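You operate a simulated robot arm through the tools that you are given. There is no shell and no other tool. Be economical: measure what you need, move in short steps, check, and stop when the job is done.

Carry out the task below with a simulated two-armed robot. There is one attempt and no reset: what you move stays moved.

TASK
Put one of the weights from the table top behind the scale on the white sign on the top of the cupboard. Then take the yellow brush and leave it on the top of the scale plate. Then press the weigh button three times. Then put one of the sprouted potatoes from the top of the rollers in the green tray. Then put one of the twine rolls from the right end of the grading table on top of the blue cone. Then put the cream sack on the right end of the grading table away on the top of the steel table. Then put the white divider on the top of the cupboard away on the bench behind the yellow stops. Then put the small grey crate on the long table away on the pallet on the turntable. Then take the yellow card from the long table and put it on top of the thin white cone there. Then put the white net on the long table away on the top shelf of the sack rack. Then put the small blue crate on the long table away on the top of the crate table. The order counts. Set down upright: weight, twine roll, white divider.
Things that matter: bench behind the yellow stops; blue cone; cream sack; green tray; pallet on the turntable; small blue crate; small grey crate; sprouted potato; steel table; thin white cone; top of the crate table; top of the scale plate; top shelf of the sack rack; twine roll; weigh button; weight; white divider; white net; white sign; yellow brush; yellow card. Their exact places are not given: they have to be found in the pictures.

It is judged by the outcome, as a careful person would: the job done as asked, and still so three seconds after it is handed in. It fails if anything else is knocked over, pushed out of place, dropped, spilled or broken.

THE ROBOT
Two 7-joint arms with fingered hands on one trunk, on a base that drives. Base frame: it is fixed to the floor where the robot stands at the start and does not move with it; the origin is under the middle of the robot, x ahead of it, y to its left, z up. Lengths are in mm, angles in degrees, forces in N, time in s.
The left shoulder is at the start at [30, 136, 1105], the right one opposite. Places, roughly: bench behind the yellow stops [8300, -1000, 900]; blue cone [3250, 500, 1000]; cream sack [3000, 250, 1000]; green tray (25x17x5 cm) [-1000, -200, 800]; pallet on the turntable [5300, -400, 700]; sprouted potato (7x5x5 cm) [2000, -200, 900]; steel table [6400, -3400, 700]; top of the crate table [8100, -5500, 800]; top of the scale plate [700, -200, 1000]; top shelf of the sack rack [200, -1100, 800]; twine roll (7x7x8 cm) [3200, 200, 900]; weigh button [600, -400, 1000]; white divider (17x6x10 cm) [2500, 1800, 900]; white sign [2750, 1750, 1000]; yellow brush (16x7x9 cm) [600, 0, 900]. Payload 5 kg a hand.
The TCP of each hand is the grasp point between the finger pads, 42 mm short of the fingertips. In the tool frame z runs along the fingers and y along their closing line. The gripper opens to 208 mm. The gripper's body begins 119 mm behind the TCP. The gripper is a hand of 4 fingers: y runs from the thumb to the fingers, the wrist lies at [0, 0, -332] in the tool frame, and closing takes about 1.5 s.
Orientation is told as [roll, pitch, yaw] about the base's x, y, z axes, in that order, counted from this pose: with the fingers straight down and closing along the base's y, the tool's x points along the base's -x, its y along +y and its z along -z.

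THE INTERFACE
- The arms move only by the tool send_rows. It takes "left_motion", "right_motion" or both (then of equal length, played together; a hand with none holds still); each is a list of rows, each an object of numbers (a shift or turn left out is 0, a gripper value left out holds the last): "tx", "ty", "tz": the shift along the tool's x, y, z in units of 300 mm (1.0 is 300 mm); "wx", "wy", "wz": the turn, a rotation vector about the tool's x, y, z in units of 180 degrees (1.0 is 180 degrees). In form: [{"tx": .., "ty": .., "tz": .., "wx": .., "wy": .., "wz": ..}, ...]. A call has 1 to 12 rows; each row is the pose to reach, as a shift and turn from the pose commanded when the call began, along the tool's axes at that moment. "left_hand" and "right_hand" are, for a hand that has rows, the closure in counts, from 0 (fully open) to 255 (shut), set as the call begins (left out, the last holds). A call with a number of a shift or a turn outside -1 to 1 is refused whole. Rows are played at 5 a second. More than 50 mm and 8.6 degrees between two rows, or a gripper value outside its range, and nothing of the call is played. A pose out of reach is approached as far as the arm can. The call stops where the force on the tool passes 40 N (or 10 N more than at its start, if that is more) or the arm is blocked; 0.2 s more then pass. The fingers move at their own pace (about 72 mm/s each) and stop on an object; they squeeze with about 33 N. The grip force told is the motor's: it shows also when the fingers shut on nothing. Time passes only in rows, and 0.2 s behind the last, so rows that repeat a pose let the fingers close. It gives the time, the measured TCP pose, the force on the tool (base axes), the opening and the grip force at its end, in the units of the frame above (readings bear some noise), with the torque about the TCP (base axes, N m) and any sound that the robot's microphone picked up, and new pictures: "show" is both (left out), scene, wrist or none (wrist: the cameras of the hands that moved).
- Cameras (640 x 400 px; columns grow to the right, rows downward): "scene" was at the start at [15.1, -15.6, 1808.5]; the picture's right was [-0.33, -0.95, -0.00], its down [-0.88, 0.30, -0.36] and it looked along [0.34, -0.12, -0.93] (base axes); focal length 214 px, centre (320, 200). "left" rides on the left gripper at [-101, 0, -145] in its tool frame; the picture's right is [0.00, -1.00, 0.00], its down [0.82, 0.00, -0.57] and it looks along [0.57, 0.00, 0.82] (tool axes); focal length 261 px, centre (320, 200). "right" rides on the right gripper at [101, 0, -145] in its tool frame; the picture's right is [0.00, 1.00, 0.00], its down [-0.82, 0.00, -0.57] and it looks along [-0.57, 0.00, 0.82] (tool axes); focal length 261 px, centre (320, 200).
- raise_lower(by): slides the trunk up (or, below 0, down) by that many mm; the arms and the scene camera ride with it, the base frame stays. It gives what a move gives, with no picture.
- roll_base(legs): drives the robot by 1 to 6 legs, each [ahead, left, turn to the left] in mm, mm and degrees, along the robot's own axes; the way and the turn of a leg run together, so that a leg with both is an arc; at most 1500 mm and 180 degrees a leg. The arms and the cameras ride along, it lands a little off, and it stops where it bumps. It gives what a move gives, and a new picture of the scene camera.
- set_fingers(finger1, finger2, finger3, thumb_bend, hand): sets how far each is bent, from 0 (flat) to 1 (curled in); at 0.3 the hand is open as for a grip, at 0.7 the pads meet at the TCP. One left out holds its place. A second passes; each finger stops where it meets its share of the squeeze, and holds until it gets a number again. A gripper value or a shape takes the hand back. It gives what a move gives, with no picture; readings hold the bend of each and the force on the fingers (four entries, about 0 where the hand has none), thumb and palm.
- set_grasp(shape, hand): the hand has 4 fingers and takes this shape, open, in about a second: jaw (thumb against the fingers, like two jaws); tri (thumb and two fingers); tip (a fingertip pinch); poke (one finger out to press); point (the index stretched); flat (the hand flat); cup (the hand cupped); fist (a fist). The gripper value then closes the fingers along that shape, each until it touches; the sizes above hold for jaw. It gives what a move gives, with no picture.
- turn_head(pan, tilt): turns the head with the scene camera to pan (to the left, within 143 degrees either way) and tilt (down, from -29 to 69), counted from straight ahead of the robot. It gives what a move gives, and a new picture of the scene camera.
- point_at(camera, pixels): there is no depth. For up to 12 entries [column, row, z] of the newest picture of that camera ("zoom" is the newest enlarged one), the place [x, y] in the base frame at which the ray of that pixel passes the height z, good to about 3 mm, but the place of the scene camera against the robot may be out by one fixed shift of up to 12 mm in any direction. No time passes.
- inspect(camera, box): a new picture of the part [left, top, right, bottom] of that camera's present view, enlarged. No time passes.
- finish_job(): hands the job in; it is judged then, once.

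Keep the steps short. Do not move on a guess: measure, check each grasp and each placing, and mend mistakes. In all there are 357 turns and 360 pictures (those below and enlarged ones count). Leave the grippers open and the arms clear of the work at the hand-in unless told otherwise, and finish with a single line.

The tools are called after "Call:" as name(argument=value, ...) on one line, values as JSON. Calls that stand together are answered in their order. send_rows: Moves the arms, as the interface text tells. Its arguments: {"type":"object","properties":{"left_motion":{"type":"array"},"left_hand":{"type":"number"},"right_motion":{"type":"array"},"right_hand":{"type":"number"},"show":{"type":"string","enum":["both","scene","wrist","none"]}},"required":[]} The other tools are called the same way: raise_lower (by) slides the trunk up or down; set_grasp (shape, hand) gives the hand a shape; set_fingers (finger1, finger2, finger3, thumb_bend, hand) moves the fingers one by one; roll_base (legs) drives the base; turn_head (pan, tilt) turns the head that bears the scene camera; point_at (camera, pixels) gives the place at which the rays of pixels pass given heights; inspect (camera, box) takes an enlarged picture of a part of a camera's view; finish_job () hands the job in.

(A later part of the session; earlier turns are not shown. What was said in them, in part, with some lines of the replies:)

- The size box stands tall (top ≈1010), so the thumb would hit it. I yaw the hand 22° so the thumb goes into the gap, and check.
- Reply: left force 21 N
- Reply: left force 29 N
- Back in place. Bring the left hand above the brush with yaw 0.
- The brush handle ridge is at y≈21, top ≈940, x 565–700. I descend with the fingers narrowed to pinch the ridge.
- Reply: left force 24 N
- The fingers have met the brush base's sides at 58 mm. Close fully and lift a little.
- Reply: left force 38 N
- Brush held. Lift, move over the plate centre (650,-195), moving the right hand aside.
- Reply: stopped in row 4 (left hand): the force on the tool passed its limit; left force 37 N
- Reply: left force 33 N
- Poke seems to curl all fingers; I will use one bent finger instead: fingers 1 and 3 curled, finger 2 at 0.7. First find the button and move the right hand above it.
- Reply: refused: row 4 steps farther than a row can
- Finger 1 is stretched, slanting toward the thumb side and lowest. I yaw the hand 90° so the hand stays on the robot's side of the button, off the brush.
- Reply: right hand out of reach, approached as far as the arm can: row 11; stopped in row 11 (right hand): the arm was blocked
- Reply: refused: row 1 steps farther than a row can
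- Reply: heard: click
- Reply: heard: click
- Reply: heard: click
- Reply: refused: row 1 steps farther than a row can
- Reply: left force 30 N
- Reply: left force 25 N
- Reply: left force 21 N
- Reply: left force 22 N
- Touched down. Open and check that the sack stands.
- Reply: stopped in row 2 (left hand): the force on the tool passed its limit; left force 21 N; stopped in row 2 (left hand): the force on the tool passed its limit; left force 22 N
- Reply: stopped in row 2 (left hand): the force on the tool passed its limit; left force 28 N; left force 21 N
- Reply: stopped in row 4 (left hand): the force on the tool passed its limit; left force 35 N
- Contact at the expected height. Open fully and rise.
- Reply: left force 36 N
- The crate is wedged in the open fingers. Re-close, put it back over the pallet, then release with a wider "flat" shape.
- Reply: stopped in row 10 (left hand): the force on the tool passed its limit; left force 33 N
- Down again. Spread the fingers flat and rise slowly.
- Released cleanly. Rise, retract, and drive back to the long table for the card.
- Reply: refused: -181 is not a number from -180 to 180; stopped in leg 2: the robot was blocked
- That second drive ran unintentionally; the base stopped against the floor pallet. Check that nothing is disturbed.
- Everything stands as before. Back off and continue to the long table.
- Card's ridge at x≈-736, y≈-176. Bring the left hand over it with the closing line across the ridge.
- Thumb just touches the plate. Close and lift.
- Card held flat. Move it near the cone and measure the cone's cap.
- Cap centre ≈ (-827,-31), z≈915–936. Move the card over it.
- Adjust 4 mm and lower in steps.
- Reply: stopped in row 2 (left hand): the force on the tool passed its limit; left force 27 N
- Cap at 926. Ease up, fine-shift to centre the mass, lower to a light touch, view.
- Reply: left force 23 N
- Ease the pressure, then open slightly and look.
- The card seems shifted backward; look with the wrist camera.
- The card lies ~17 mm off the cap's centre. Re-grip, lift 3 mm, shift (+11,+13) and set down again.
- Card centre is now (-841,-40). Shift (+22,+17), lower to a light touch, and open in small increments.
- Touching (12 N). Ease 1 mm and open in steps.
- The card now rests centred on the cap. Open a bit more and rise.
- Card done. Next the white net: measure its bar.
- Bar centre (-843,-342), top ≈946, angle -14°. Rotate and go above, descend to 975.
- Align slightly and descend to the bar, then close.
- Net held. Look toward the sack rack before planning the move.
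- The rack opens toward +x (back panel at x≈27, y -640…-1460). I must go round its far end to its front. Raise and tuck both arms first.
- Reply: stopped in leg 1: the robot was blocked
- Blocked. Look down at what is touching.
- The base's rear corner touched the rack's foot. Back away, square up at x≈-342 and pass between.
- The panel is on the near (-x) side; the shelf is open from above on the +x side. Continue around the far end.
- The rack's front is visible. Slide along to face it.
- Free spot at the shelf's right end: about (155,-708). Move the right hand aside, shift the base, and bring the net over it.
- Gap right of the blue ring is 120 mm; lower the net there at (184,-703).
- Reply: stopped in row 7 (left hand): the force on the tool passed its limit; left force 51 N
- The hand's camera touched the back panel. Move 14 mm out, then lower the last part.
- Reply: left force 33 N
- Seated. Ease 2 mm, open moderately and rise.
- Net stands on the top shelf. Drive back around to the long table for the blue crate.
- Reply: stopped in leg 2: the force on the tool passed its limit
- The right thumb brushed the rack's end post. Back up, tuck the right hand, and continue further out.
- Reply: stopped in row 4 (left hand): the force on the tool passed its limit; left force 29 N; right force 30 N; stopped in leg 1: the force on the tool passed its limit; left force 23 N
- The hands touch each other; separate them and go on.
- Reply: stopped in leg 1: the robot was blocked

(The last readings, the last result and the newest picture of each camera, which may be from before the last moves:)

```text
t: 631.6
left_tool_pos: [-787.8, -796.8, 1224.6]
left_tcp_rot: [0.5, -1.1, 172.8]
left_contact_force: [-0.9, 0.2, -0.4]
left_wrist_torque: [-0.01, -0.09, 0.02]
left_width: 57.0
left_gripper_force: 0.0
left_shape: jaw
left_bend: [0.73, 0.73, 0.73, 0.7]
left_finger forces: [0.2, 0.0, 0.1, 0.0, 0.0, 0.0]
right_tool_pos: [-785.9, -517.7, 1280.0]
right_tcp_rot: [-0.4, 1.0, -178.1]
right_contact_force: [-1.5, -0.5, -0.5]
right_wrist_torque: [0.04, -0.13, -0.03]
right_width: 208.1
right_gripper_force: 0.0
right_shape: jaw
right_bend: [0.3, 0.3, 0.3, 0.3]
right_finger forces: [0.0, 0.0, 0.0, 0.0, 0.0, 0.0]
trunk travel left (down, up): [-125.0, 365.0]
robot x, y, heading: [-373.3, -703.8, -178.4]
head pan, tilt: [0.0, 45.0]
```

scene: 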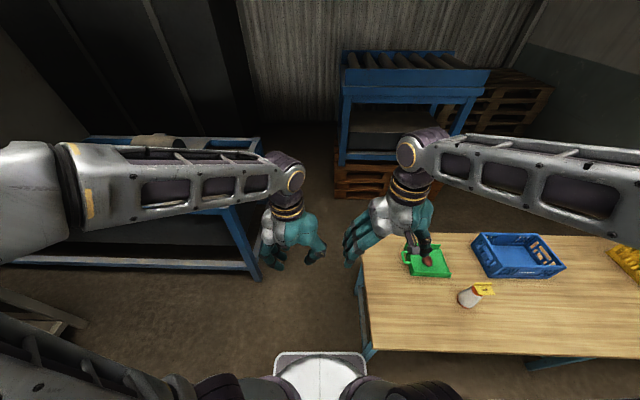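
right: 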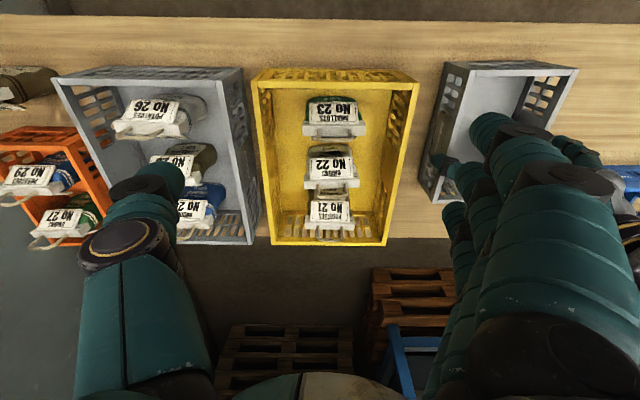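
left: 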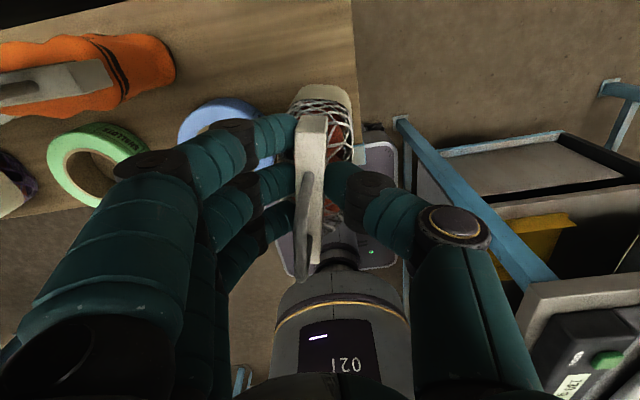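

Blocked at the long table's corner leg. Step back out, square up at x≈-342, and pass straight.

Call:
roll_base(legs=[[5, 60, 0], [-30, 0, -1.6]])

Call:
roll_base(legs=[[0, -420, 0]])

```text
t: 633.0
left_tool_pos: [-761.0, -846.1, 1226.3]
left_tcp_rot: [0.4, -1.3, 171.1]
left_contact_force: [2.2, 1.1, 1.0]
left_wrist_torque: [-0.04, 0.19, 0.02]
left_width: 56.9
left_gripper_force: 0.1
left_shape: jaw
left_bend: [0.73, 0.73, 0.73, 0.7]
left_finger forces: [0.0, 0.0, 0.0, 0.0, 0.0, 0.0]
right_tool_pos: [-749.7, -566.3, 1280.7]
right_tcp_rot: [-0.3, 0.8, -179.8]
right_contact_force: [1.1, 0.4, 1.2]
right_wrist_torque: [0.03, 0.22, 0.01]
right_width: 208.0
right_gripper_force: 0.2
right_shape: jaw
right_bend: [0.3, 0.3, 0.3, 0.3]
right_finger forces: [0.0, 0.0, 0.0, 0.0, 0.0, 0.0]
trunk travel left (down, up): [-125.0, 365.0]
robot x, y, heading: [-351.2, -766.7, -180.0]
head pan, tilt: [0.0, 45.0]
```

scene: 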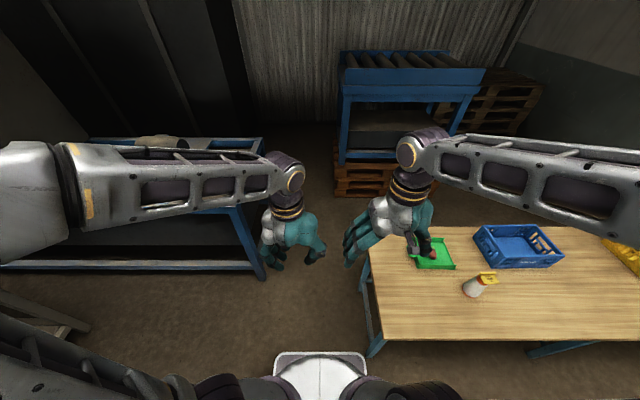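

```text
t: 635.6
left_tool_pos: [-762.6, -423.4, 1225.6]
left_tcp_rot: [0.4, -1.1, 170.9]
left_contact_force: [0.4, 1.3, 0.7]
left_wrist_torque: [-0.12, 0.0, -0.01]
left_width: 57.2
left_gripper_force: 0.0
left_shape: jaw
left_bend: [0.73, 0.73, 0.73, 0.7]
left_finger forces: [0.0, 0.1, 0.0, 0.1, 0.0, 0.1]
right_tool_pos: [-752.8, -142.1, 1279.5]
right_tcp_rot: [-0.4, 0.9, 179.9]
right_contact_force: [-0.4, 0.6, 1.2]
right_wrist_torque: [-0.09, 0.03, -0.02]
right_width: 208.2
right_gripper_force: 0.0
right_shape: jaw
right_bend: [0.3, 0.3, 0.3, 0.3]
right_finger forces: [0.0, 0.1, 0.0, 0.0, 0.0, 0.0]
trunk travel left (down, up): [-125.0, 365.0]
robot x, y, heading: [-347.8, -345.5, 179.9]
head pan, tilt: [0.0, 45.0]
```

scene: 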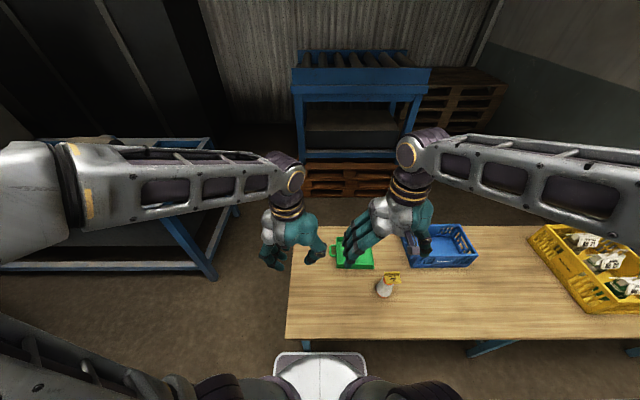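

Call:
roll_base(legs=[[-150, -800, 0]])

Call:
inspect(camera="scene", box=[180, 170, 380, 300])

```text
t: 640.0
left_tool_pos: [-606.0, 384.0, 1225.2]
left_tcp_rot: [0.4, -1.0, 170.2]
left_contact_force: [0.1, 0.2, -0.3]
left_wrist_torque: [-0.04, -0.03, -0.01]
left_width: 57.1
left_gripper_force: 0.0
left_shape: jaw
left_bend: [0.73, 0.73, 0.73, 0.7]
left_finger forces: [0.0, 0.0, 0.0, 0.0, 0.0, 0.0]
right_tool_pos: [-591.8, 665.6, 1280.1]
right_tcp_rot: [-0.4, 0.9, 179.1]
right_contact_force: [0.2, 0.8, 0.4]
right_wrist_torque: [-0.08, 0.0, -0.02]
right_width: 208.0
right_gripper_force: 0.0
right_shape: jaw
right_bend: [0.3, 0.3, 0.3, 0.3]
right_finger forces: [0.1, 0.0, 0.0, 0.1, 0.0, 0.0]
trunk travel left (down, up): [-125.0, 365.0]
robot x, y, heading: [-194.9, 460.0, 179.1]
head pan, tilt: [0.0, 45.0]
```

scene: 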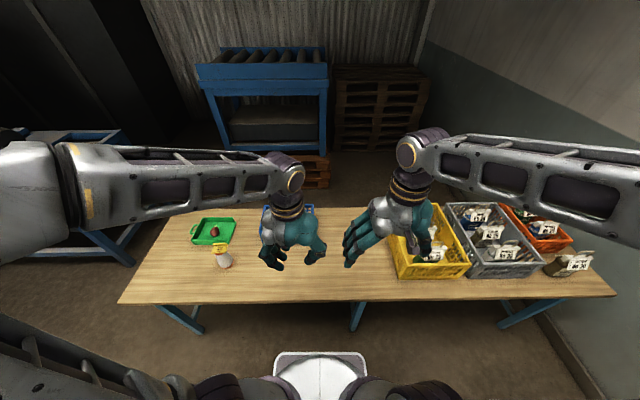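

```text
3.08 times, centred on (280, 235) of scene
```

zoom: 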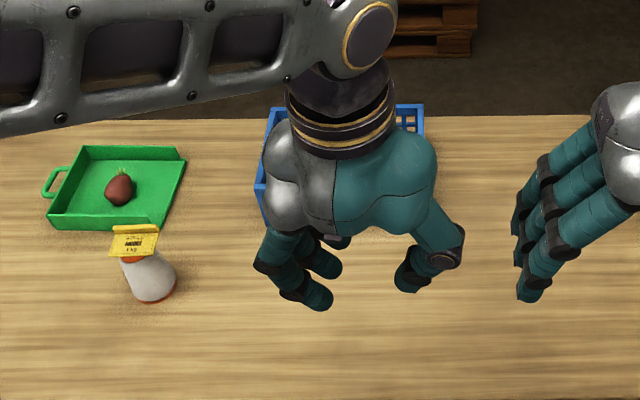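

Call:
send_rows(left_motion=[{"tx": -0.12, "ty": 0.045}, {"tx": -0.24, "ty": 0.09}, {"tx": -0.36, "ty": 0.135, "wz": -0.02}, {"tx": -0.48, "ty": 0.18, "wz": -0.04}, {"tx": -0.6, "ty": 0.225, "wz": -0.054}, {"tx": -0.72, "ty": 0.27, "wz": -0.054}, {"tx": -0.84, "ty": 0.315, "wz": -0.054}, {"tx": -0.918, "ty": 0.36, "wz": -0.054}], show="wrist")

Call:
inspect(camera="scene", box=[210, 180, 370, 290])

```text
t: 641.8
left_tool_pos: [-897.0, 324.8, 1230.3]
left_tcp_rot: [0.2, -1.1, 179.7]
left_contact_force: [-0.2, -0.1, 0.3]
left_wrist_torque: [0.0, -0.08, 0.01]
left_width: 57.0
left_gripper_force: 0.0
left_shape: jaw
left_bend: [0.73, 0.73, 0.73, 0.7]
left_finger forces: [0.1, 0.0, 0.1, 0.0, 0.0, 0.1]
right_tool_pos: [-592.7, 663.6, 1279.6]
right_tcp_rot: [-0.4, 0.9, 179.2]
right_contact_force: [-1.2, -0.5, -0.2]
right_wrist_torque: [0.01, -0.07, 0.01]
right_width: 208.1
right_gripper_force: 0.0
right_shape: jaw
right_bend: [0.3, 0.3, 0.3, 0.3]
right_finger forces: [0.0, 0.0, 0.0, 0.0, 0.1, 0.0]
trunk travel left (down, up): [-125.0, 365.0]
robot x, y, heading: [-188.8, 456.2, 179.1]
head pan, tilt: [0.0, 45.0]
```

left: 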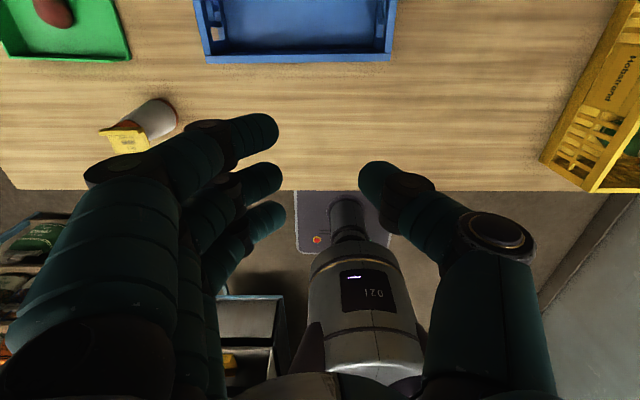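

```text
3.64 times, centred on (290, 235) of scene
```

zoom: 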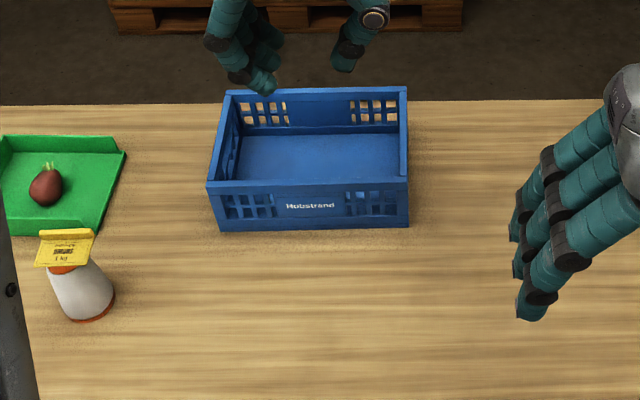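

Call:
point_at(camera="zoom", pixels=[[207, 186, 893], [409, 182, 893], [225, 92, 893], [407, 88, 893], [220, 232, 783], [408, 228, 783]])

Call:
point_at(camera="left", pixels=[[213, 62, 783], [388, 60, 783], [205, 45, 893], [393, 42, 893]])

```text
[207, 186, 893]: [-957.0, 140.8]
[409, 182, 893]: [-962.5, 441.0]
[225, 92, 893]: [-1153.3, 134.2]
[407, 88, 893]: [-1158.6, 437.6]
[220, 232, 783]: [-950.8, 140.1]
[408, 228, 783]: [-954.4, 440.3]
```

```text
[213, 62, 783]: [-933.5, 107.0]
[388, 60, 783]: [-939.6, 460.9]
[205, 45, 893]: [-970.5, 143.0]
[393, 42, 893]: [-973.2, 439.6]
```

Blue crate centre ≈ (-1062,290), 196 mm across x, rim ≈893. Move closer, turn the hand to span it in x, fingers spread flat.

Call:
roll_base(legs=[[60, 0, 0]])

Call:
set_fingers(hand="left", finger1=0.0, finger2=0.0, finger3=0.0, thumb_bend=0.0)

Call:
send_rows(left_motion=[{"tx": -0.03, "ty": 0.01, "wz": 0.045}, {"tx": -0.06, "ty": 0.02, "wz": 0.09}, {"tx": -0.09, "ty": 0.03, "wz": 0.135}, {"tx": -0.12, "ty": 0.04, "wz": 0.18}, {"tx": -0.15, "ty": 0.05, "wz": 0.225}, {"tx": -0.18, "ty": 0.06, "wz": 0.27}, {"tx": -0.21, "ty": 0.07, "wz": 0.315}, {"tx": -0.24, "ty": 0.08, "wz": 0.36}, {"tx": -0.27, "ty": 0.09, "wz": 0.405}, {"tx": -0.31, "ty": 0.1, "wz": 0.45}, {"tx": -0.35, "ty": 0.117, "wz": 0.493}], show="wrist")

```text
t: 642.7
left_tool_pos: [-959.0, 326.9, 1228.2]
left_tcp_rot: [0.1, -1.1, 179.8]
left_contact_force: [-1.6, 0.4, -1.7]
left_wrist_torque: [0.02, -0.33, -0.01]
left_width: 56.8
left_gripper_force: 0.1
left_shape: jaw
left_bend: [0.73, 0.73, 0.73, 0.7]
left_finger forces: [0.0, 0.1, 0.1, 0.1, 0.0, 0.0]
right_tool_pos: [-654.4, 665.5, 1278.0]
right_tcp_rot: [-0.4, 1.1, 179.1]
right_contact_force: [-1.3, 0.0, -0.5]
right_wrist_torque: [0.0, -0.29, -0.02]
right_width: 208.0
right_gripper_force: 0.0
right_shape: jaw
right_bend: [0.3, 0.3, 0.3, 0.3]
right_finger forces: [0.1, 0.1, 0.1, 0.0, 0.0, 0.0]
trunk travel left (down, up): [-125.0, 365.0]
robot x, y, heading: [-247.9, 462.8, 178.9]
head pan, tilt: [0.0, 45.0]
```

scene: 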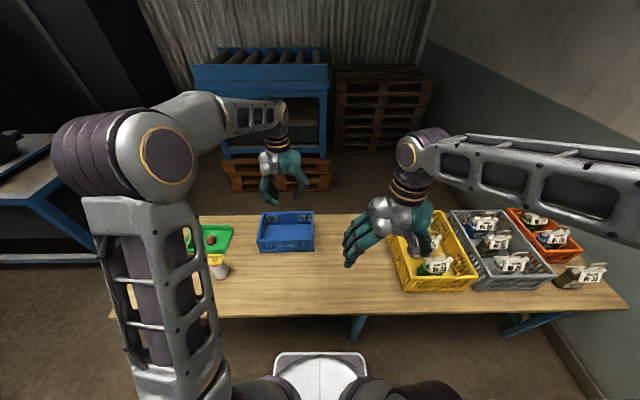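

```text
t: 643.7
left_tool_pos: [-956.2, 325.9, 1230.0]
left_tcp_rot: [0.2, -1.1, 179.9]
left_contact_force: [-0.6, 0.0, -0.6]
left_wrist_torque: [0.0, -0.05, 0.01]
left_width: 301.8
left_gripper_force: 0.0
left_shape: fingers
left_bend: [0.0, 0.0, 0.0, 0.0]
left_finger forces: [0.1, 0.1, 0.1, 0.0, 0.1, 0.1]
right_tool_pos: [-651.7, 666.0, 1278.3]
right_tcp_rot: [-0.3, 1.0, 179.1]
right_contact_force: [-0.7, 0.0, 0.0]
right_wrist_torque: [0.02, -0.06, -0.02]
right_width: 208.2
right_gripper_force: 0.1
right_shape: jaw
right_bend: [0.3, 0.3, 0.3, 0.3]
right_finger forces: [0.0, 0.0, 0.0, 0.0, 0.0, 0.0]
trunk travel left (down, up): [-125.0, 365.0]
robot x, y, heading: [-249.9, 459.2, 179.1]
head pan, tilt: [0.0, 45.0]
```

```text
t: 646.1
left_tool_pos: [-1061.7, 291.3, 1231.5]
left_tcp_rot: [1.1, 0.2, 91.0]
left_contact_force: [0.4, 0.4, -0.2]
left_wrist_torque: [0.01, -0.05, -0.02]
left_width: 301.8
left_gripper_force: 0.0
left_shape: fingers
left_bend: [0.0, 0.0, 0.0, 0.0]
left_finger forces: [0.1, 0.0, 0.1, 0.0, 0.1, 0.0]
right_tool_pos: [-651.7, 664.1, 1279.3]
right_tcp_rot: [-0.5, 1.0, 179.1]
right_contact_force: [-0.3, 0.6, 0.5]
right_wrist_torque: [0.01, -0.03, -0.03]
right_width: 208.2
right_gripper_force: 0.0
right_shape: jaw
right_bend: [0.3, 0.3, 0.3, 0.3]
right_finger forces: [0.1, 0.0, 0.0, 0.0, 0.0, 0.1]
trunk travel left (down, up): [-125.0, 365.0]
robot x, y, heading: [-250.1, 460.2, 179.1]
head pan, tilt: [0.0, 45.0]
```

left: 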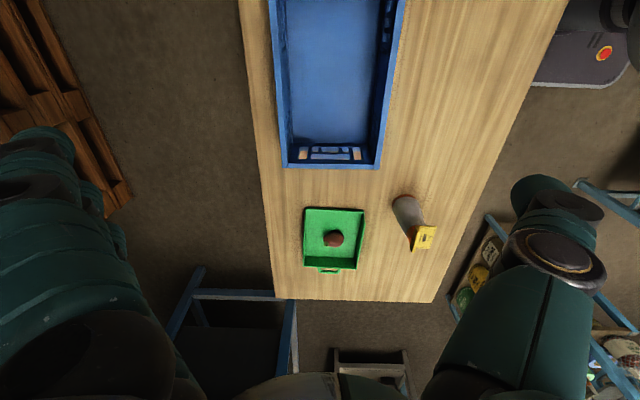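

Call:
point_at(camera="left", pixels=[[271, 20, 893], [281, 140, 893], [404, 20, 893], [382, 140, 893], [284, 166, 893], [379, 167, 893]])

```text
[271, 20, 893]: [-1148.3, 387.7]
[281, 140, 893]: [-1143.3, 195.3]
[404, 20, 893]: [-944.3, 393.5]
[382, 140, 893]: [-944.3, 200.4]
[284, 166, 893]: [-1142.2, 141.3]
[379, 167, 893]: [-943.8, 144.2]
```

Call:
send_rows(left_motion=[{"ty": -0.055, "tz": 0.1}, {"ty": -0.055, "tz": 0.25}, {"ty": -0.055, "tz": 0.4}, {"ty": -0.055, "tz": 0.55}, {"ty": -0.055, "tz": 0.7}, {"ty": -0.055, "tz": 0.85}, {"ty": -0.055, "tz": 0.97}], show="wrist")

```text
t: 647.7
left_tool_pos: [-1053.0, 290.8, 940.7]
left_tcp_rot: [1.2, 0.2, 91.1]
left_contact_force: [-0.1, -0.5, 0.3]
left_wrist_torque: [0.05, -0.11, 0.02]
left_width: 302.3
left_gripper_force: 0.0
left_shape: fingers
left_bend: [0.0, 0.0, 0.0, 0.0]
left_finger forces: [0.1, 0.1, 0.0, 0.0, 0.0, 0.0]
right_tool_pos: [-652.8, 665.4, 1279.0]
right_tcp_rot: [-0.4, 1.1, 179.1]
right_contact_force: [-1.0, -0.1, 0.3]
right_wrist_torque: [-0.01, -0.07, -0.02]
right_width: 208.1
right_gripper_force: 0.1
right_shape: jaw
right_bend: [0.3, 0.3, 0.3, 0.3]
right_finger forces: [0.0, 0.0, 0.0, 0.0, 0.1, 0.1]
trunk travel left (down, up): [-125.0, 365.0]
robot x, y, heading: [-247.6, 456.6, 179.0]
head pan, tilt: [0.0, 45.0]
```

left: 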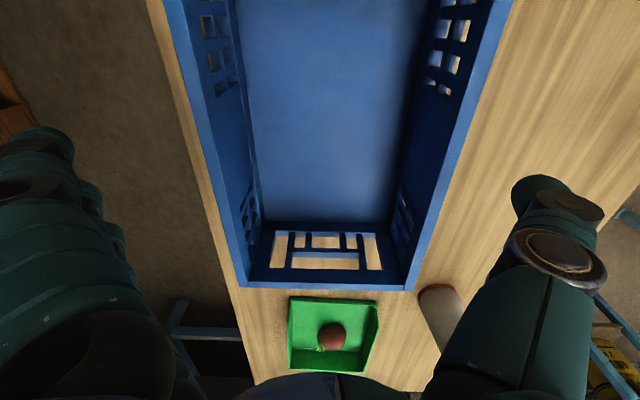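

Centred. Descend to 878 and close.

Call:
send_rows(left_motion=[{"tz": 0.07}, {"tz": 0.14}, {"tz": 0.205}], show="none")

Call:
send_rows(left_motion=[{"tz": 0}, {"tz": 0}, {"tz": 0}, {"tz": 0}, {"tz": 0}, {"tz": 0}, {"tz": 0}], left_hand=255, show="none")

Call:
send_rows(left_motion=[{"tz": -0.05}, {"tz": -0.12}, {"tz": -0.25}, {"tz": -0.4}, {"tz": -0.55}], show="both")

```text
t: 648.5
left_tool_pos: [-1052.8, 290.8, 879.5]
left_tcp_rot: [1.1, 0.2, 91.1]
left_contact_force: [-0.2, -0.4, -0.1]
left_wrist_torque: [0.01, -0.12, 0.03]
left_width: 302.1
left_gripper_force: 0.0
left_shape: fingers
left_bend: [0.0, 0.0, 0.0, 0.0]
left_finger forces: [0.0, 0.0, 0.1, 0.0, 0.0, 0.0]
right_tool_pos: [-652.4, 665.7, 1279.4]
right_tcp_rot: [-0.7, 1.0, 179.1]
right_contact_force: [-0.5, -0.9, 0.0]
right_wrist_torque: [0.03, -0.09, 0.02]
right_width: 208.3
right_gripper_force: 0.1
right_shape: jaw
right_bend: [0.3, 0.3, 0.3, 0.3]
right_finger forces: [0.0, 0.1, 0.0, 0.0, 0.0, 0.1]
trunk travel left (down, up): [-125.0, 365.0]
robot x, y, heading: [-250.3, 458.7, 179.0]
head pan, tilt: [0.0, 45.0]
```

```text
t: 650.1
left_tool_pos: [-1050.7, 290.6, 879.7]
left_tcp_rot: [1.0, 0.2, 91.1]
left_contact_force: [1.0, -1.0, 0.5]
left_wrist_torque: [-0.05, 0.36, 0.04]
left_width: 195.7
left_gripper_force: 33.3
left_shape: jaw
left_bend: [0.22, 0.22, 0.22, 0.12]
left_finger forces: [22.8, 23.0, 23.0, 0.1, 66.8, 0.0]
right_tool_pos: [-650.0, 664.1, 1279.5]
right_tcp_rot: [-0.4, 0.9, 179.0]
right_contact_force: [0.1, 0.6, 0.7]
right_wrist_torque: [0.01, 0.01, 0.03]
right_width: 207.7
right_gripper_force: 0.1
right_shape: jaw
right_bend: [0.3, 0.3, 0.3, 0.3]
right_finger forces: [0.0, 0.1, 0.0, 0.0, 0.0, 0.1]
trunk travel left (down, up): [-125.0, 365.0]
robot x, y, heading: [-252.1, 465.9, 179.1]
head pan, tilt: [0.0, 45.0]
```

```text
t: 651.3
left_tool_pos: [-1046.1, 291.3, 1045.5]
left_tcp_rot: [1.0, 0.2, 91.1]
left_contact_force: [2.4, 0.7, -4.6]
left_wrist_torque: [-0.04, 0.12, 0.04]
left_width: 195.2
left_gripper_force: 33.3
left_shape: jaw
left_bend: [0.22, 0.22, 0.22, 0.12]
left_finger forces: [22.4, 22.6, 22.6, 0.1, 66.6, 0.0]
right_tool_pos: [-650.5, 665.9, 1279.9]
right_tcp_rot: [-0.4, 0.9, 179.1]
right_contact_force: [0.7, 0.1, -0.5]
right_wrist_torque: [-0.02, 0.14, -0.03]
right_width: 208.0
right_gripper_force: 0.1
right_shape: jaw
right_bend: [0.3, 0.3, 0.3, 0.3]
right_finger forces: [0.1, 0.0, 0.1, 0.0, 0.1, 0.0]
trunk travel left (down, up): [-125.0, 365.0]
robot x, y, heading: [-252.0, 457.9, 179.0]
head pan, tilt: [0.0, 45.0]
```

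scene: 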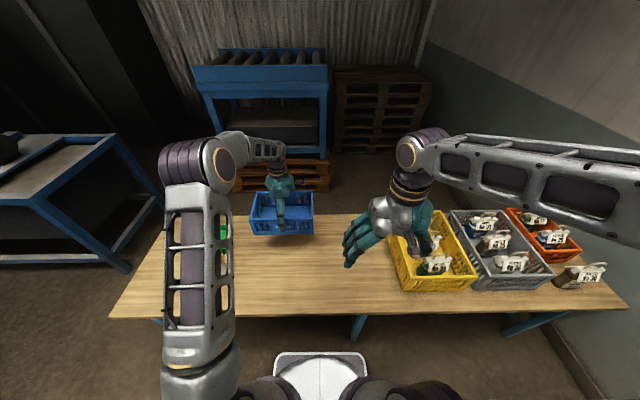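
left: 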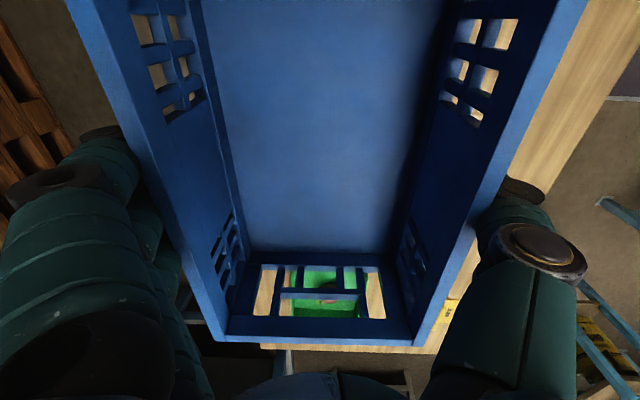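

Crate held. Raise, retract, and start the long drive to the crate table.

Call:
send_rows(left_motion=[{"tz": -0.15}, {"tz": -0.3}, {"tz": -0.37, "ty": -0.1}, {"tz": -0.37, "ty": -0.25}, {"tz": -0.37, "ty": -0.4}, {"tz": -0.37, "ty": -0.55}, {"tz": -0.37, "ty": -0.7}, {"tz": -0.37, "ty": -0.8}], show="none")

Call:
roll_base(legs=[[-300, 0, 0], [0, -490, 1], [-1280, 0, 0], [-1280, 0, 0], [-1280, 0, 0], [0, 0, 180]])

```text
t: 653.1
left_tool_pos: [-804.2, 295.8, 1151.9]
left_tcp_rot: [1.3, 0.2, 91.1]
left_contact_force: [0.7, -0.1, -3.3]
left_wrist_torque: [0.01, 0.04, -0.01]
left_width: 195.2
left_gripper_force: 32.7
left_shape: jaw
left_bend: [0.22, 0.22, 0.22, 0.12]
left_finger forces: [22.4, 22.3, 22.6, 0.0, 66.1, 0.0]
right_tool_pos: [-649.5, 665.7, 1279.5]
right_tcp_rot: [-0.4, 0.9, 179.1]
right_contact_force: [0.6, 0.2, -0.2]
right_wrist_torque: [0.03, 0.05, -0.03]
right_width: 208.1
right_gripper_force: 0.1
right_shape: jaw
right_bend: [0.3, 0.3, 0.3, 0.3]
right_finger forces: [0.0, 0.1, 0.1, 0.1, 0.1, 0.0]
trunk travel left (down, up): [-125.0, 365.0]
robot x, y, heading: [-250.1, 459.6, 179.0]
head pan, tilt: [0.0, 45.0]
```

```text
t: 683.1
left_tool_pos: [4448.1, 1135.0, 1151.0]
left_tcp_rot: [1.0, 0.2, -88.4]
left_contact_force: [0.1, -0.2, -4.0]
left_wrist_torque: [-0.07, 0.01, 0.01]
left_width: 194.7
left_gripper_force: 32.7
left_shape: jaw
left_bend: [0.22, 0.22, 0.22, 0.12]
left_finger forces: [20.8, 20.9, 21.0, 0.1, 61.7, 0.0]
right_tool_pos: [4297.6, 764.9, 1279.5]
right_tcp_rot: [-0.5, 0.9, -0.3]
right_contact_force: [-0.1, 1.0, -0.4]
right_wrist_torque: [0.0, -0.01, -0.02]
right_width: 207.9
right_gripper_force: 0.0
right_shape: jaw
right_bend: [0.3, 0.3, 0.3, 0.3]
right_finger forces: [0.1, 0.0, 0.0, 0.0, 0.1, 0.1]
trunk travel left (down, up): [-125.0, 365.0]
robot x, y, heading: [3892.1, 969.8, -0.5]
head pan, tilt: [0.0, 45.0]
```

scene: 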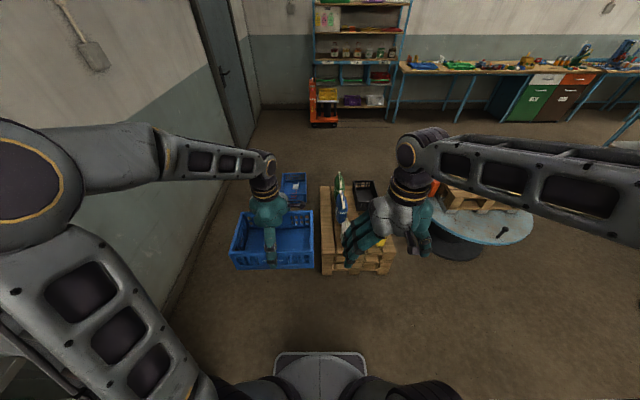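

Call:
roll_base(legs=[[0, -1400, 0], [0, -470, 0], [1400, -400, 0], [1250, -150, 0], [0, 0, -89], [400, 560, 0]])

Call:
turn_head(pan=10, tilt=25)

```text
t: 712.5
left_tool_pos: [7340.9, -2331.3, 1150.3]
left_tcp_rot: [1.1, 0.3, -176.0]
left_contact_force: [1.1, -0.1, -4.0]
left_wrist_torque: [0.03, 0.1, -0.04]
left_width: 194.3
left_gripper_force: 33.4
left_shape: jaw
left_bend: [0.22, 0.22, 0.22, 0.12]
left_finger forces: [20.1, 20.1, 20.3, 0.0, 59.7, 0.0]
right_tool_pos: [6964.7, -2197.4, 1279.5]
right_tcp_rot: [-0.5, 1.1, -87.9]
right_contact_force: [0.5, -0.5, 0.3]
right_wrist_torque: [0.06, 0.05, -0.02]
right_width: 208.1
right_gripper_force: 0.2
right_shape: jaw
right_bend: [0.3, 0.3, 0.3, 0.3]
right_finger forces: [0.0, 0.1, 0.1, 0.0, 0.1, 0.0]
trunk travel left (down, up): [-125.0, 365.0]
robot x, y, heading: [7149.7, -1782.1, -88.1]
head pan, tilt: [0.0, 45.0]
```

scene: 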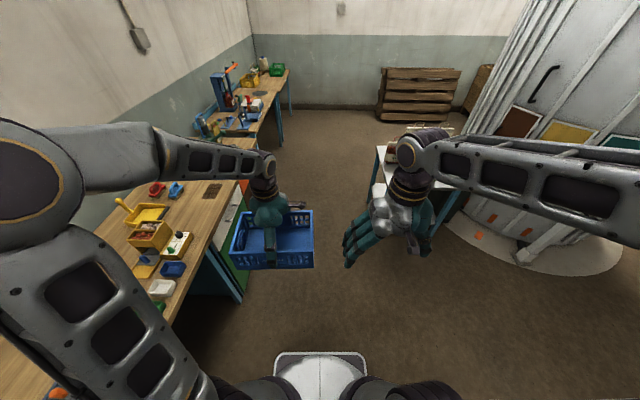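

```text
t: 713.3
left_tool_pos: [7341.9, -2330.1, 1151.1]
left_tcp_rot: [1.1, 0.2, -175.9]
left_contact_force: [-0.2, 0.1, -4.1]
left_wrist_torque: [-0.01, -0.01, -0.02]
left_width: 194.5
left_gripper_force: 33.1
left_shape: jaw
left_bend: [0.22, 0.22, 0.22, 0.12]
left_finger forces: [20.1, 20.1, 20.2, 0.0, 59.7, 0.0]
right_tool_pos: [6964.6, -2197.1, 1279.7]
right_tcp_rot: [-0.4, 1.0, -87.9]
right_contact_force: [0.3, -0.5, -0.1]
right_wrist_torque: [0.02, 0.0, 0.03]
right_width: 208.0
right_gripper_force: 0.0
right_shape: jaw
right_bend: [0.3, 0.3, 0.3, 0.3]
right_finger forces: [0.0, 0.0, 0.0, 0.0, 0.0, 0.1]
trunk travel left (down, up): [-125.0, 365.0]
robot x, y, heading: [7149.7, -1784.4, -87.9]
head pan, tilt: [10.0, 25.0]
```

scene: 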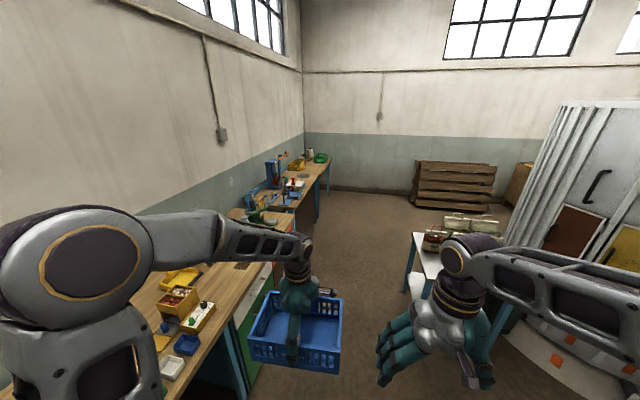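

Call:
roll_base(legs=[[0, 0, -2], [1200, 0, 0], [1100, 0, 0]])

Call:
inspect(camera="scene", box=[180, 130, 420, 290])

```text
t: 725.0
left_tool_pos: [7321.4, -4647.9, 1149.8]
left_tcp_rot: [1.1, 0.2, -178.1]
left_contact_force: [0.5, -0.9, -4.0]
left_wrist_torque: [0.05, 0.04, -0.01]
left_width: 194.1
left_gripper_force: 32.7
left_shape: jaw
left_bend: [0.22, 0.22, 0.22, 0.12]
left_finger forces: [20.1, 20.1, 20.2, 0.0, 59.6, 0.0]
right_tool_pos: [6949.6, -4500.8, 1279.4]
right_tcp_rot: [-0.4, 1.0, -89.9]
right_contact_force: [0.0, 0.1, -0.3]
right_wrist_torque: [0.06, 0.0, -0.03]
right_width: 207.8
right_gripper_force: 0.1
right_shape: jaw
right_bend: [0.3, 0.3, 0.3, 0.3]
right_finger forces: [0.1, 0.0, 0.0, 0.0, 0.1, 0.1]
trunk travel left (down, up): [-125.0, 365.0]
robot x, y, heading: [7147.4, -4093.2, -90.1]
head pan, tilt: [10.0, 25.0]
```

scene: 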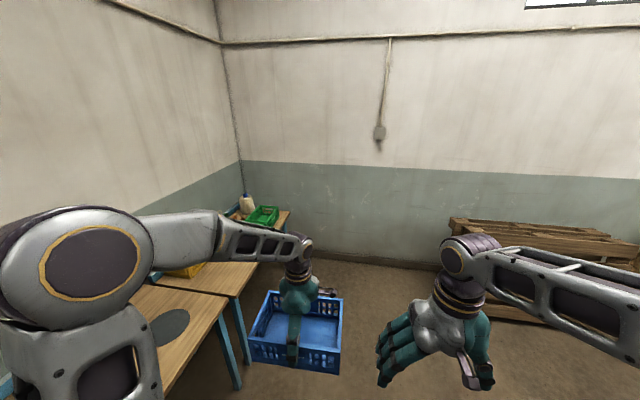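

```text
2.50 times, centred on (300, 210) of scene
```

zoom: 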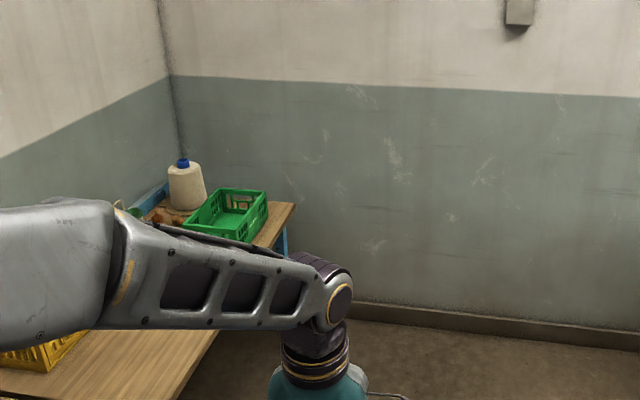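

Call:
roll_base(legs=[[900, -250, 0], [0, 0, 90]])

Call:
turn_head(pan=0, tilt=40)

```text
t: 733.8
left_tool_pos: [7451.2, -4830.1, 1150.9]
left_tcp_rot: [1.2, 0.3, -88.3]
left_contact_force: [0.1, -0.7, -3.4]
left_wrist_torque: [-0.05, 0.04, -0.01]
left_width: 193.9
left_gripper_force: 32.9
left_shape: jaw
left_bend: [0.22, 0.22, 0.22, 0.12]
left_finger forces: [19.3, 19.4, 19.5, 0.0, 57.4, 0.0]
right_tool_pos: [7299.7, -5199.2, 1280.5]
right_tcp_rot: [-0.5, 1.0, -0.3]
right_contact_force: [-0.2, -0.2, -0.3]
right_wrist_torque: [-0.01, 0.02, -0.03]
right_width: 208.0
right_gripper_force: 0.0
right_shape: jaw
right_bend: [0.3, 0.3, 0.3, 0.3]
right_finger forces: [0.0, 0.0, 0.1, 0.0, 0.0, 0.0]
trunk travel left (down, up): [-125.0, 365.0]
robot x, y, heading: [6897.8, -4999.6, -0.5]
head pan, tilt: [10.0, 25.0]
```

scene: 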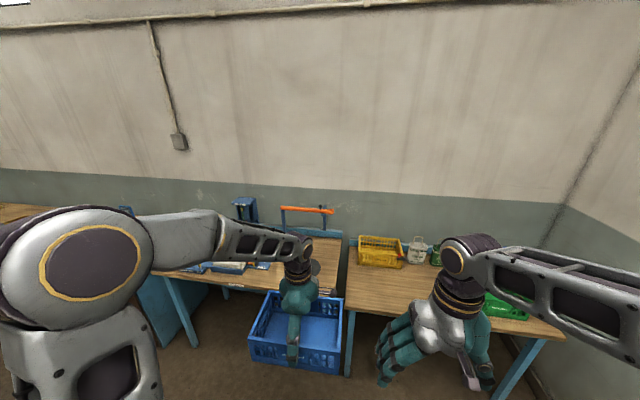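

```text
t: 734.5
left_tool_pos: [7451.2, -4829.3, 1151.9]
left_tcp_rot: [1.2, 0.3, -88.2]
left_contact_force: [-0.4, -0.1, -3.6]
left_wrist_torque: [0.0, 0.01, -0.01]
left_width: 194.0
left_gripper_force: 33.3
left_shape: jaw
left_bend: [0.22, 0.22, 0.22, 0.12]
left_finger forces: [19.3, 19.3, 19.5, 0.0, 57.5, 0.1]
right_tool_pos: [7300.6, -5199.2, 1280.1]
right_tcp_rot: [-0.5, 0.9, -0.4]
right_contact_force: [-0.3, -0.2, -0.9]
right_wrist_torque: [-0.01, 0.02, 0.01]
right_width: 208.2
right_gripper_force: 0.1
right_shape: jaw
right_bend: [0.3, 0.3, 0.3, 0.3]
right_finger forces: [0.0, 0.0, 0.1, 0.0, 0.0, 0.0]
trunk travel left (down, up): [-125.0, 365.0]
robot x, y, heading: [6900.3, -4998.1, -0.5]
head pan, tilt: [0.0, 40.0]
```

scene: 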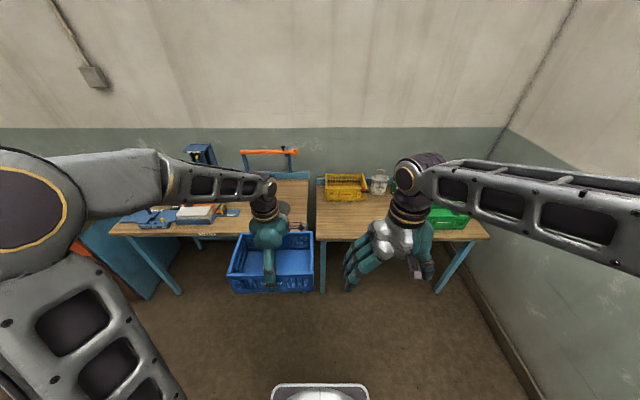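

Call:
point_at(camera="scene", pixels=[[318, 240, 800], [489, 238, 800], [318, 182, 800], [325, 202, 800], [367, 200, 800], [322, 292, 0], [437, 292, 0], [430, 228, 800]])

Call:
inspect(camera="scene", box=[300, 150, 500, 260])

```text
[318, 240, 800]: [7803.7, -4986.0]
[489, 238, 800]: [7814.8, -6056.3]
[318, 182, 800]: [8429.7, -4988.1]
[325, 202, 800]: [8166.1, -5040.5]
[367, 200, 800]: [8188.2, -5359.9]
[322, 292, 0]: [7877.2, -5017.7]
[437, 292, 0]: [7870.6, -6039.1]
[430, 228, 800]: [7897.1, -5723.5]
```

```text
3.20 times, centred on (400, 205) of scene
```

zoom: 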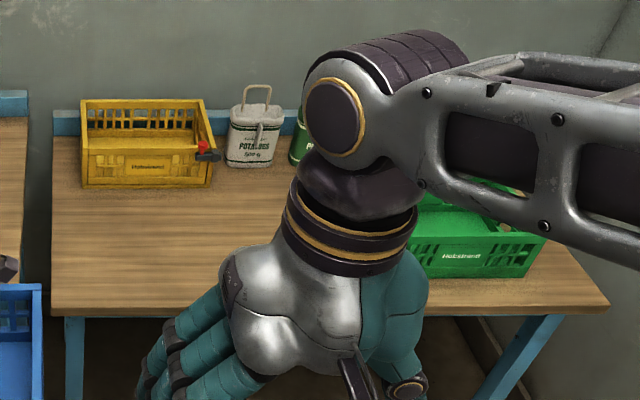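

The crate table: y -4990…-6055, front x≈7804; free space in front of the yellow crate. Drive so the crate is over it.

Call:
roll_base(legs=[[0, -440, 0], [440, 0, 0]])

Call:
send_rows(left_motion=[{"ty": 0.1}, {"ty": 0.2}, {"ty": 0.2, "tz": 0.15}], show="none")

Call:
turn_head(pan=15, tilt=50)

```text
t: 739.5
left_tool_pos: [7890.6, -5266.3, 1151.0]
left_tcp_rot: [1.0, 0.2, -88.0]
left_contact_force: [0.8, -0.8, -4.2]
left_wrist_torque: [0.0, 0.05, -0.01]
left_width: 194.0
left_gripper_force: 32.5
left_shape: jaw
left_bend: [0.22, 0.22, 0.22, 0.12]
left_finger forces: [19.4, 19.3, 19.5, 0.1, 57.5, 0.0]
right_tool_pos: [7742.2, -5637.1, 1278.5]
right_tcp_rot: [-0.5, 1.0, 0.0]
right_contact_force: [0.2, 0.9, -1.0]
right_wrist_torque: [0.03, 0.1, -0.03]
right_width: 207.8
right_gripper_force: 0.0
right_shape: jaw
right_bend: [0.3, 0.3, 0.3, 0.3]
right_finger forces: [0.0, 0.1, 0.0, 0.1, 0.0, 0.0]
trunk travel left (down, up): [-125.0, 365.0]
robot x, y, heading: [7332.8, -5436.2, -0.0]
head pan, tilt: [0.0, 40.0]
```

scene: 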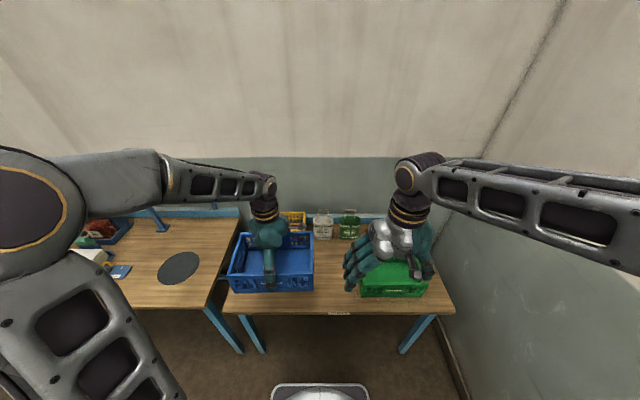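

```text
t: 740.3
left_tool_pos: [7953.8, -5263.6, 1107.4]
left_tcp_rot: [1.0, 0.2, -88.1]
left_contact_force: [0.9, 0.3, -2.7]
left_wrist_torque: [-0.04, 0.12, -0.02]
left_width: 193.7
left_gripper_force: 32.7
left_shape: jaw
left_bend: [0.22, 0.22, 0.22, 0.12]
left_finger forces: [19.5, 19.5, 19.6, 0.0, 57.7, 0.0]
right_tool_pos: [7743.5, -5637.8, 1278.8]
right_tcp_rot: [-0.5, 1.1, 0.0]
right_contact_force: [0.5, 0.0, 0.0]
right_wrist_torque: [-0.04, 0.1, -0.08]
right_width: 207.9
right_gripper_force: 0.0
right_shape: jaw
right_bend: [0.3, 0.3, 0.3, 0.3]
right_finger forces: [0.1, 0.1, 0.0, 0.0, 0.1, 0.0]
trunk travel left (down, up): [-125.0, 365.0]
robot x, y, heading: [7341.0, -5435.4, -0.2]
head pan, tilt: [0.0, 40.0]
```

```text
t: 741.0
left_tool_pos: [7951.8, -5264.9, 1108.7]
left_tcp_rot: [1.0, 0.2, -88.1]
left_contact_force: [-0.2, 0.6, -4.0]
left_wrist_torque: [-0.01, -0.01, -0.02]
left_width: 194.0
left_gripper_force: 33.6
left_shape: jaw
left_bend: [0.22, 0.22, 0.22, 0.12]
left_finger forces: [19.3, 19.4, 19.6, 0.1, 57.8, 0.1]
right_tool_pos: [7742.5, -5637.4, 1279.2]
right_tcp_rot: [-0.6, 1.0, 0.0]
right_contact_force: [-0.7, 0.6, 0.0]
right_wrist_torque: [0.04, 0.01, 0.03]
right_width: 208.0
right_gripper_force: 0.1
right_shape: jaw
right_bend: [0.3, 0.3, 0.3, 0.3]
right_finger forces: [0.0, 0.0, 0.0, 0.0, 0.1, 0.1]
trunk travel left (down, up): [-125.0, 365.0]
robot x, y, heading: [7336.6, -5436.0, -0.0]
head pan, tilt: [15.0, 50.0]
```

scene: 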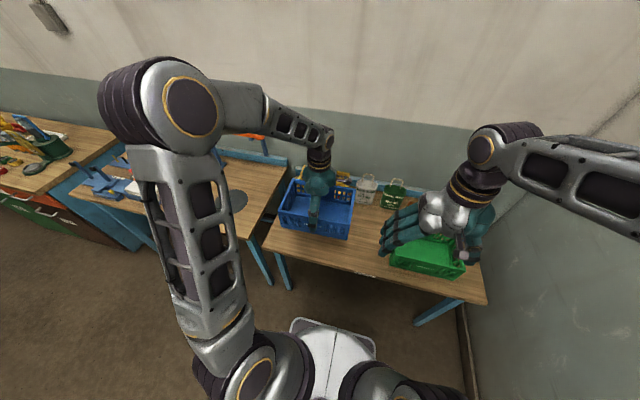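

Lower onto the table, feeling for contact.

Call:
send_rows(left_motion=[{"ty": -0.05, "tz": 0.15}, {"ty": -0.05, "tz": 0.3}, {"ty": -0.05, "tz": 0.45}, {"ty": -0.05, "tz": 0.57}], show="none")

Call:
send_rows(left_motion=[{"tz": 0.03}, {"tz": 0.06}, {"tz": 0.09}, {"tz": 0.12}, {"tz": 0.15}, {"tz": 0.18}, {"tz": 0.21}, {"tz": 0.24}, {"tz": 0.27}], show="none")

Call:
inspect(camera="scene", box=[250, 140, 470, 290])

```text
t: 742.0
left_tool_pos: [7939.6, -5264.6, 936.2]
left_tcp_rot: [1.1, 0.2, -88.1]
left_contact_force: [1.0, 0.1, -3.7]
left_wrist_torque: [-0.01, 0.1, 0.01]
left_width: 193.8
left_gripper_force: 33.5
left_shape: jaw
left_bend: [0.22, 0.22, 0.22, 0.12]
left_finger forces: [19.3, 19.3, 19.3, 0.0, 57.0, 0.0]
right_tool_pos: [7742.5, -5637.1, 1279.0]
right_tcp_rot: [-0.5, 1.0, 0.0]
right_contact_force: [0.5, -0.3, 0.2]
right_wrist_torque: [0.02, 0.09, 0.0]
right_width: 208.3
right_gripper_force: 0.0
right_shape: jaw
right_bend: [0.3, 0.3, 0.3, 0.3]
right_finger forces: [0.0, 0.1, 0.1, 0.0, 0.0, 0.0]
trunk travel left (down, up): [-125.0, 365.0]
robot x, y, heading: [7336.0, -5436.8, -0.1]
head pan, tilt: [15.0, 50.0]
```

```text
t: 743.2
left_tool_pos: [7942.7, -5265.5, 899.5]
left_tcp_rot: [1.3, 0.1, -88.0]
left_contact_force: [-14.6, 0.5, 35.3]
left_wrist_torque: [0.04, -1.46, -0.01]
left_width: 193.7
left_gripper_force: 33.0
left_shape: jaw
left_bend: [0.22, 0.22, 0.22, 0.12]
left_finger forces: [18.7, 18.9, 19.1, 0.1, 67.8, 0.1]
right_tool_pos: [7740.8, -5637.1, 1280.7]
right_tcp_rot: [-0.4, 0.8, 0.0]
right_contact_force: [1.2, 0.5, -1.0]
right_wrist_torque: [-0.03, 0.16, 0.02]
right_width: 208.0
right_gripper_force: 0.1
right_shape: jaw
right_bend: [0.3, 0.3, 0.3, 0.3]
right_finger forces: [0.0, 0.0, 0.0, 0.0, 0.0, 0.0]
trunk travel left (down, up): [-125.0, 365.0]
robot x, y, heading: [7335.8, -5434.8, -0.2]
head pan, tilt: [15.0, 50.0]
stopped in row 5 (left hand): the force on the tool passed its limit (the readings are from after the stop); the commanded pose is now the measured one
```

```text
2.67 times, centred on (360, 215) of scene
```

zoom: 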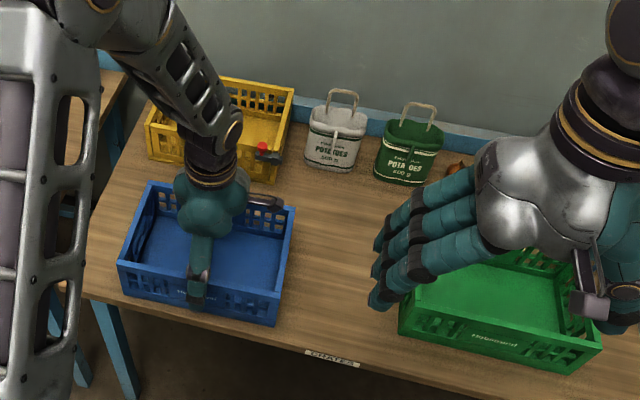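

Crate is on the table (labelled "CRATES"). Spread the fingers and rise.

Call:
set_fingers(hand="left", finger1=0.1, finger2=0.1, finger3=0.1, thumb_bend=0.0)

Call:
send_rows(left_motion=[{"tz": -0.03}, {"tz": -0.1}, {"tz": -0.2}, {"tz": -0.35}, {"tz": -0.5}, {"tz": -0.65}, {"tz": -0.8}], show="scene")

```text
t: 744.2
left_tool_pos: [7942.8, -5264.7, 896.2]
left_tcp_rot: [1.3, 0.3, -88.1]
left_contact_force: [0.3, -0.5, 0.0]
left_wrist_torque: [-0.01, 0.0, -0.02]
left_width: 287.4
left_gripper_force: 0.0
left_shape: fingers
left_bend: [0.1, 0.1, 0.1, 0.0]
left_finger forces: [0.0, 0.1, 0.1, 0.1, 0.0, 0.0]
right_tool_pos: [7742.4, -5637.4, 1278.7]
right_tcp_rot: [-0.5, 0.9, 0.0]
right_contact_force: [-0.1, 0.7, 0.9]
right_wrist_torque: [-0.01, -0.05, 0.02]
right_width: 207.9
right_gripper_force: 0.0
right_shape: jaw
right_bend: [0.3, 0.3, 0.3, 0.3]
right_finger forces: [0.0, 0.1, 0.1, 0.0, 0.0, 0.0]
trunk travel left (down, up): [-125.0, 365.0]
robot x, y, heading: [7341.6, -5437.7, 0.1]
head pan, tilt: [15.0, 50.0]
```

```text
t: 745.8
left_tool_pos: [7935.1, -5263.9, 1137.2]
left_tcp_rot: [1.3, 0.1, -88.2]
left_contact_force: [-0.1, -0.3, -0.3]
left_wrist_torque: [-0.04, -0.11, -0.02]
left_width: 287.9
left_gripper_force: 0.0
left_shape: fingers
left_bend: [0.1, 0.1, 0.1, 0.0]
left_finger forces: [0.1, 0.0, 0.0, 0.0, 0.0, 0.0]
right_tool_pos: [7741.2, -5637.9, 1280.0]
right_tcp_rot: [-0.5, 0.9, 0.0]
right_contact_force: [-0.9, -0.2, 0.0]
right_wrist_torque: [-0.02, -0.07, 0.01]
right_width: 207.8
right_gripper_force: 0.2
right_shape: jaw
right_bend: [0.3, 0.3, 0.3, 0.3]
right_finger forces: [0.1, 0.0, 0.1, 0.1, 0.1, 0.0]
trunk travel left (down, up): [-125.0, 365.0]
robot x, y, heading: [7334.6, -5438.3, -0.3]
head pan, tilt: [15.0, 50.0]
```

scene: 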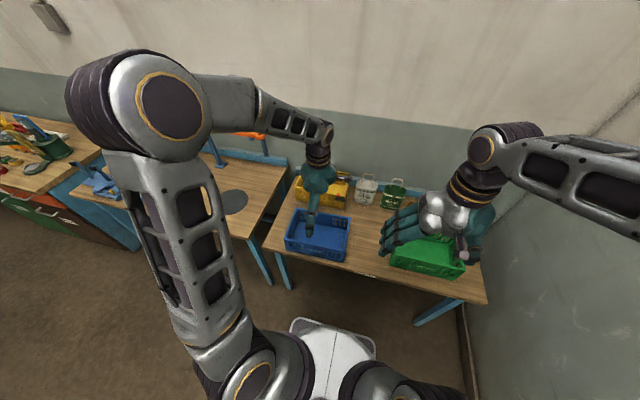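

Crate placed and released. Back away, open the hands, and hand in.

Call:
send_rows(left_motion=[{"tz": -0.1, "ty": -0.1}, {"tz": -0.2, "ty": -0.2}, {"tz": -0.2, "ty": -0.3}], left_hand=0, show="none")

Call:
roll_base(legs=[[-450, 0, 0]])

```text
t: 746.6
left_tool_pos: [7843.7, -5267.5, 1195.9]
left_tcp_rot: [1.5, 0.1, -88.0]
left_contact_force: [-1.4, -0.4, 0.4]
left_wrist_torque: [-0.05, -0.14, -0.02]
left_width: 208.1
left_gripper_force: 0.0
left_shape: jaw
left_bend: [0.3, 0.3, 0.3, 0.3]
left_finger forces: [0.0, 0.1, 0.1, 0.0, 0.0, 0.0]
right_tool_pos: [7741.1, -5637.3, 1280.0]
right_tcp_rot: [-0.6, 0.8, -0.1]
right_contact_force: [-0.9, 0.1, 0.1]
right_wrist_torque: [-0.01, -0.14, 0.01]
right_width: 208.0
right_gripper_force: 0.0
right_shape: jaw
right_bend: [0.3, 0.3, 0.3, 0.3]
right_finger forces: [0.1, 0.0, 0.0, 0.0, 0.0, 0.0]
trunk travel left (down, up): [-125.0, 365.0]
robot x, y, heading: [7336.7, -5438.2, -0.0]
head pan, tilt: [15.0, 50.0]
```

```text
t: 749.4
left_tool_pos: [7389.4, -5266.1, 1196.5]
left_tcp_rot: [1.4, 0.1, -87.8]
left_contact_force: [-0.8, -0.5, 0.7]
left_wrist_torque: [-0.02, -0.11, -0.02]
left_width: 207.7
left_gripper_force: 0.1
left_shape: jaw
left_bend: [0.3, 0.3, 0.3, 0.3]
left_finger forces: [0.1, 0.0, 0.1, 0.0, 0.1, 0.0]
right_tool_pos: [7287.5, -5636.3, 1280.5]
right_tcp_rot: [-0.5, 0.9, 0.2]
right_contact_force: [-0.6, 0.9, 0.6]
right_wrist_torque: [-0.03, -0.08, -0.03]
right_width: 208.1
right_gripper_force: 0.0
right_shape: jaw
right_bend: [0.3, 0.3, 0.3, 0.3]
right_finger forces: [0.0, 0.0, 0.0, 0.1, 0.0, 0.1]
trunk travel left (down, up): [-125.0, 365.0]
robot x, y, heading: [6883.3, -5433.7, 0.1]
head pan, tilt: [15.0, 50.0]
```

scene: 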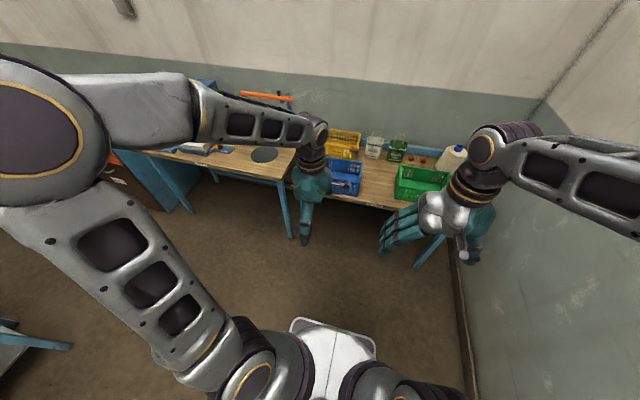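

All parts are done in order, the grippers are open and the arms are clear.

Call:
finish_job()

```text
The job is handed in.
```

All eleven steps were done in order and the job is handed in; on the way the base bumped a floor pallet, the sack rack's foot and probably the long table's leg, and the hand touched the green shelf post, the rack's back panel and its end post, but nothing appeared to move or fall.
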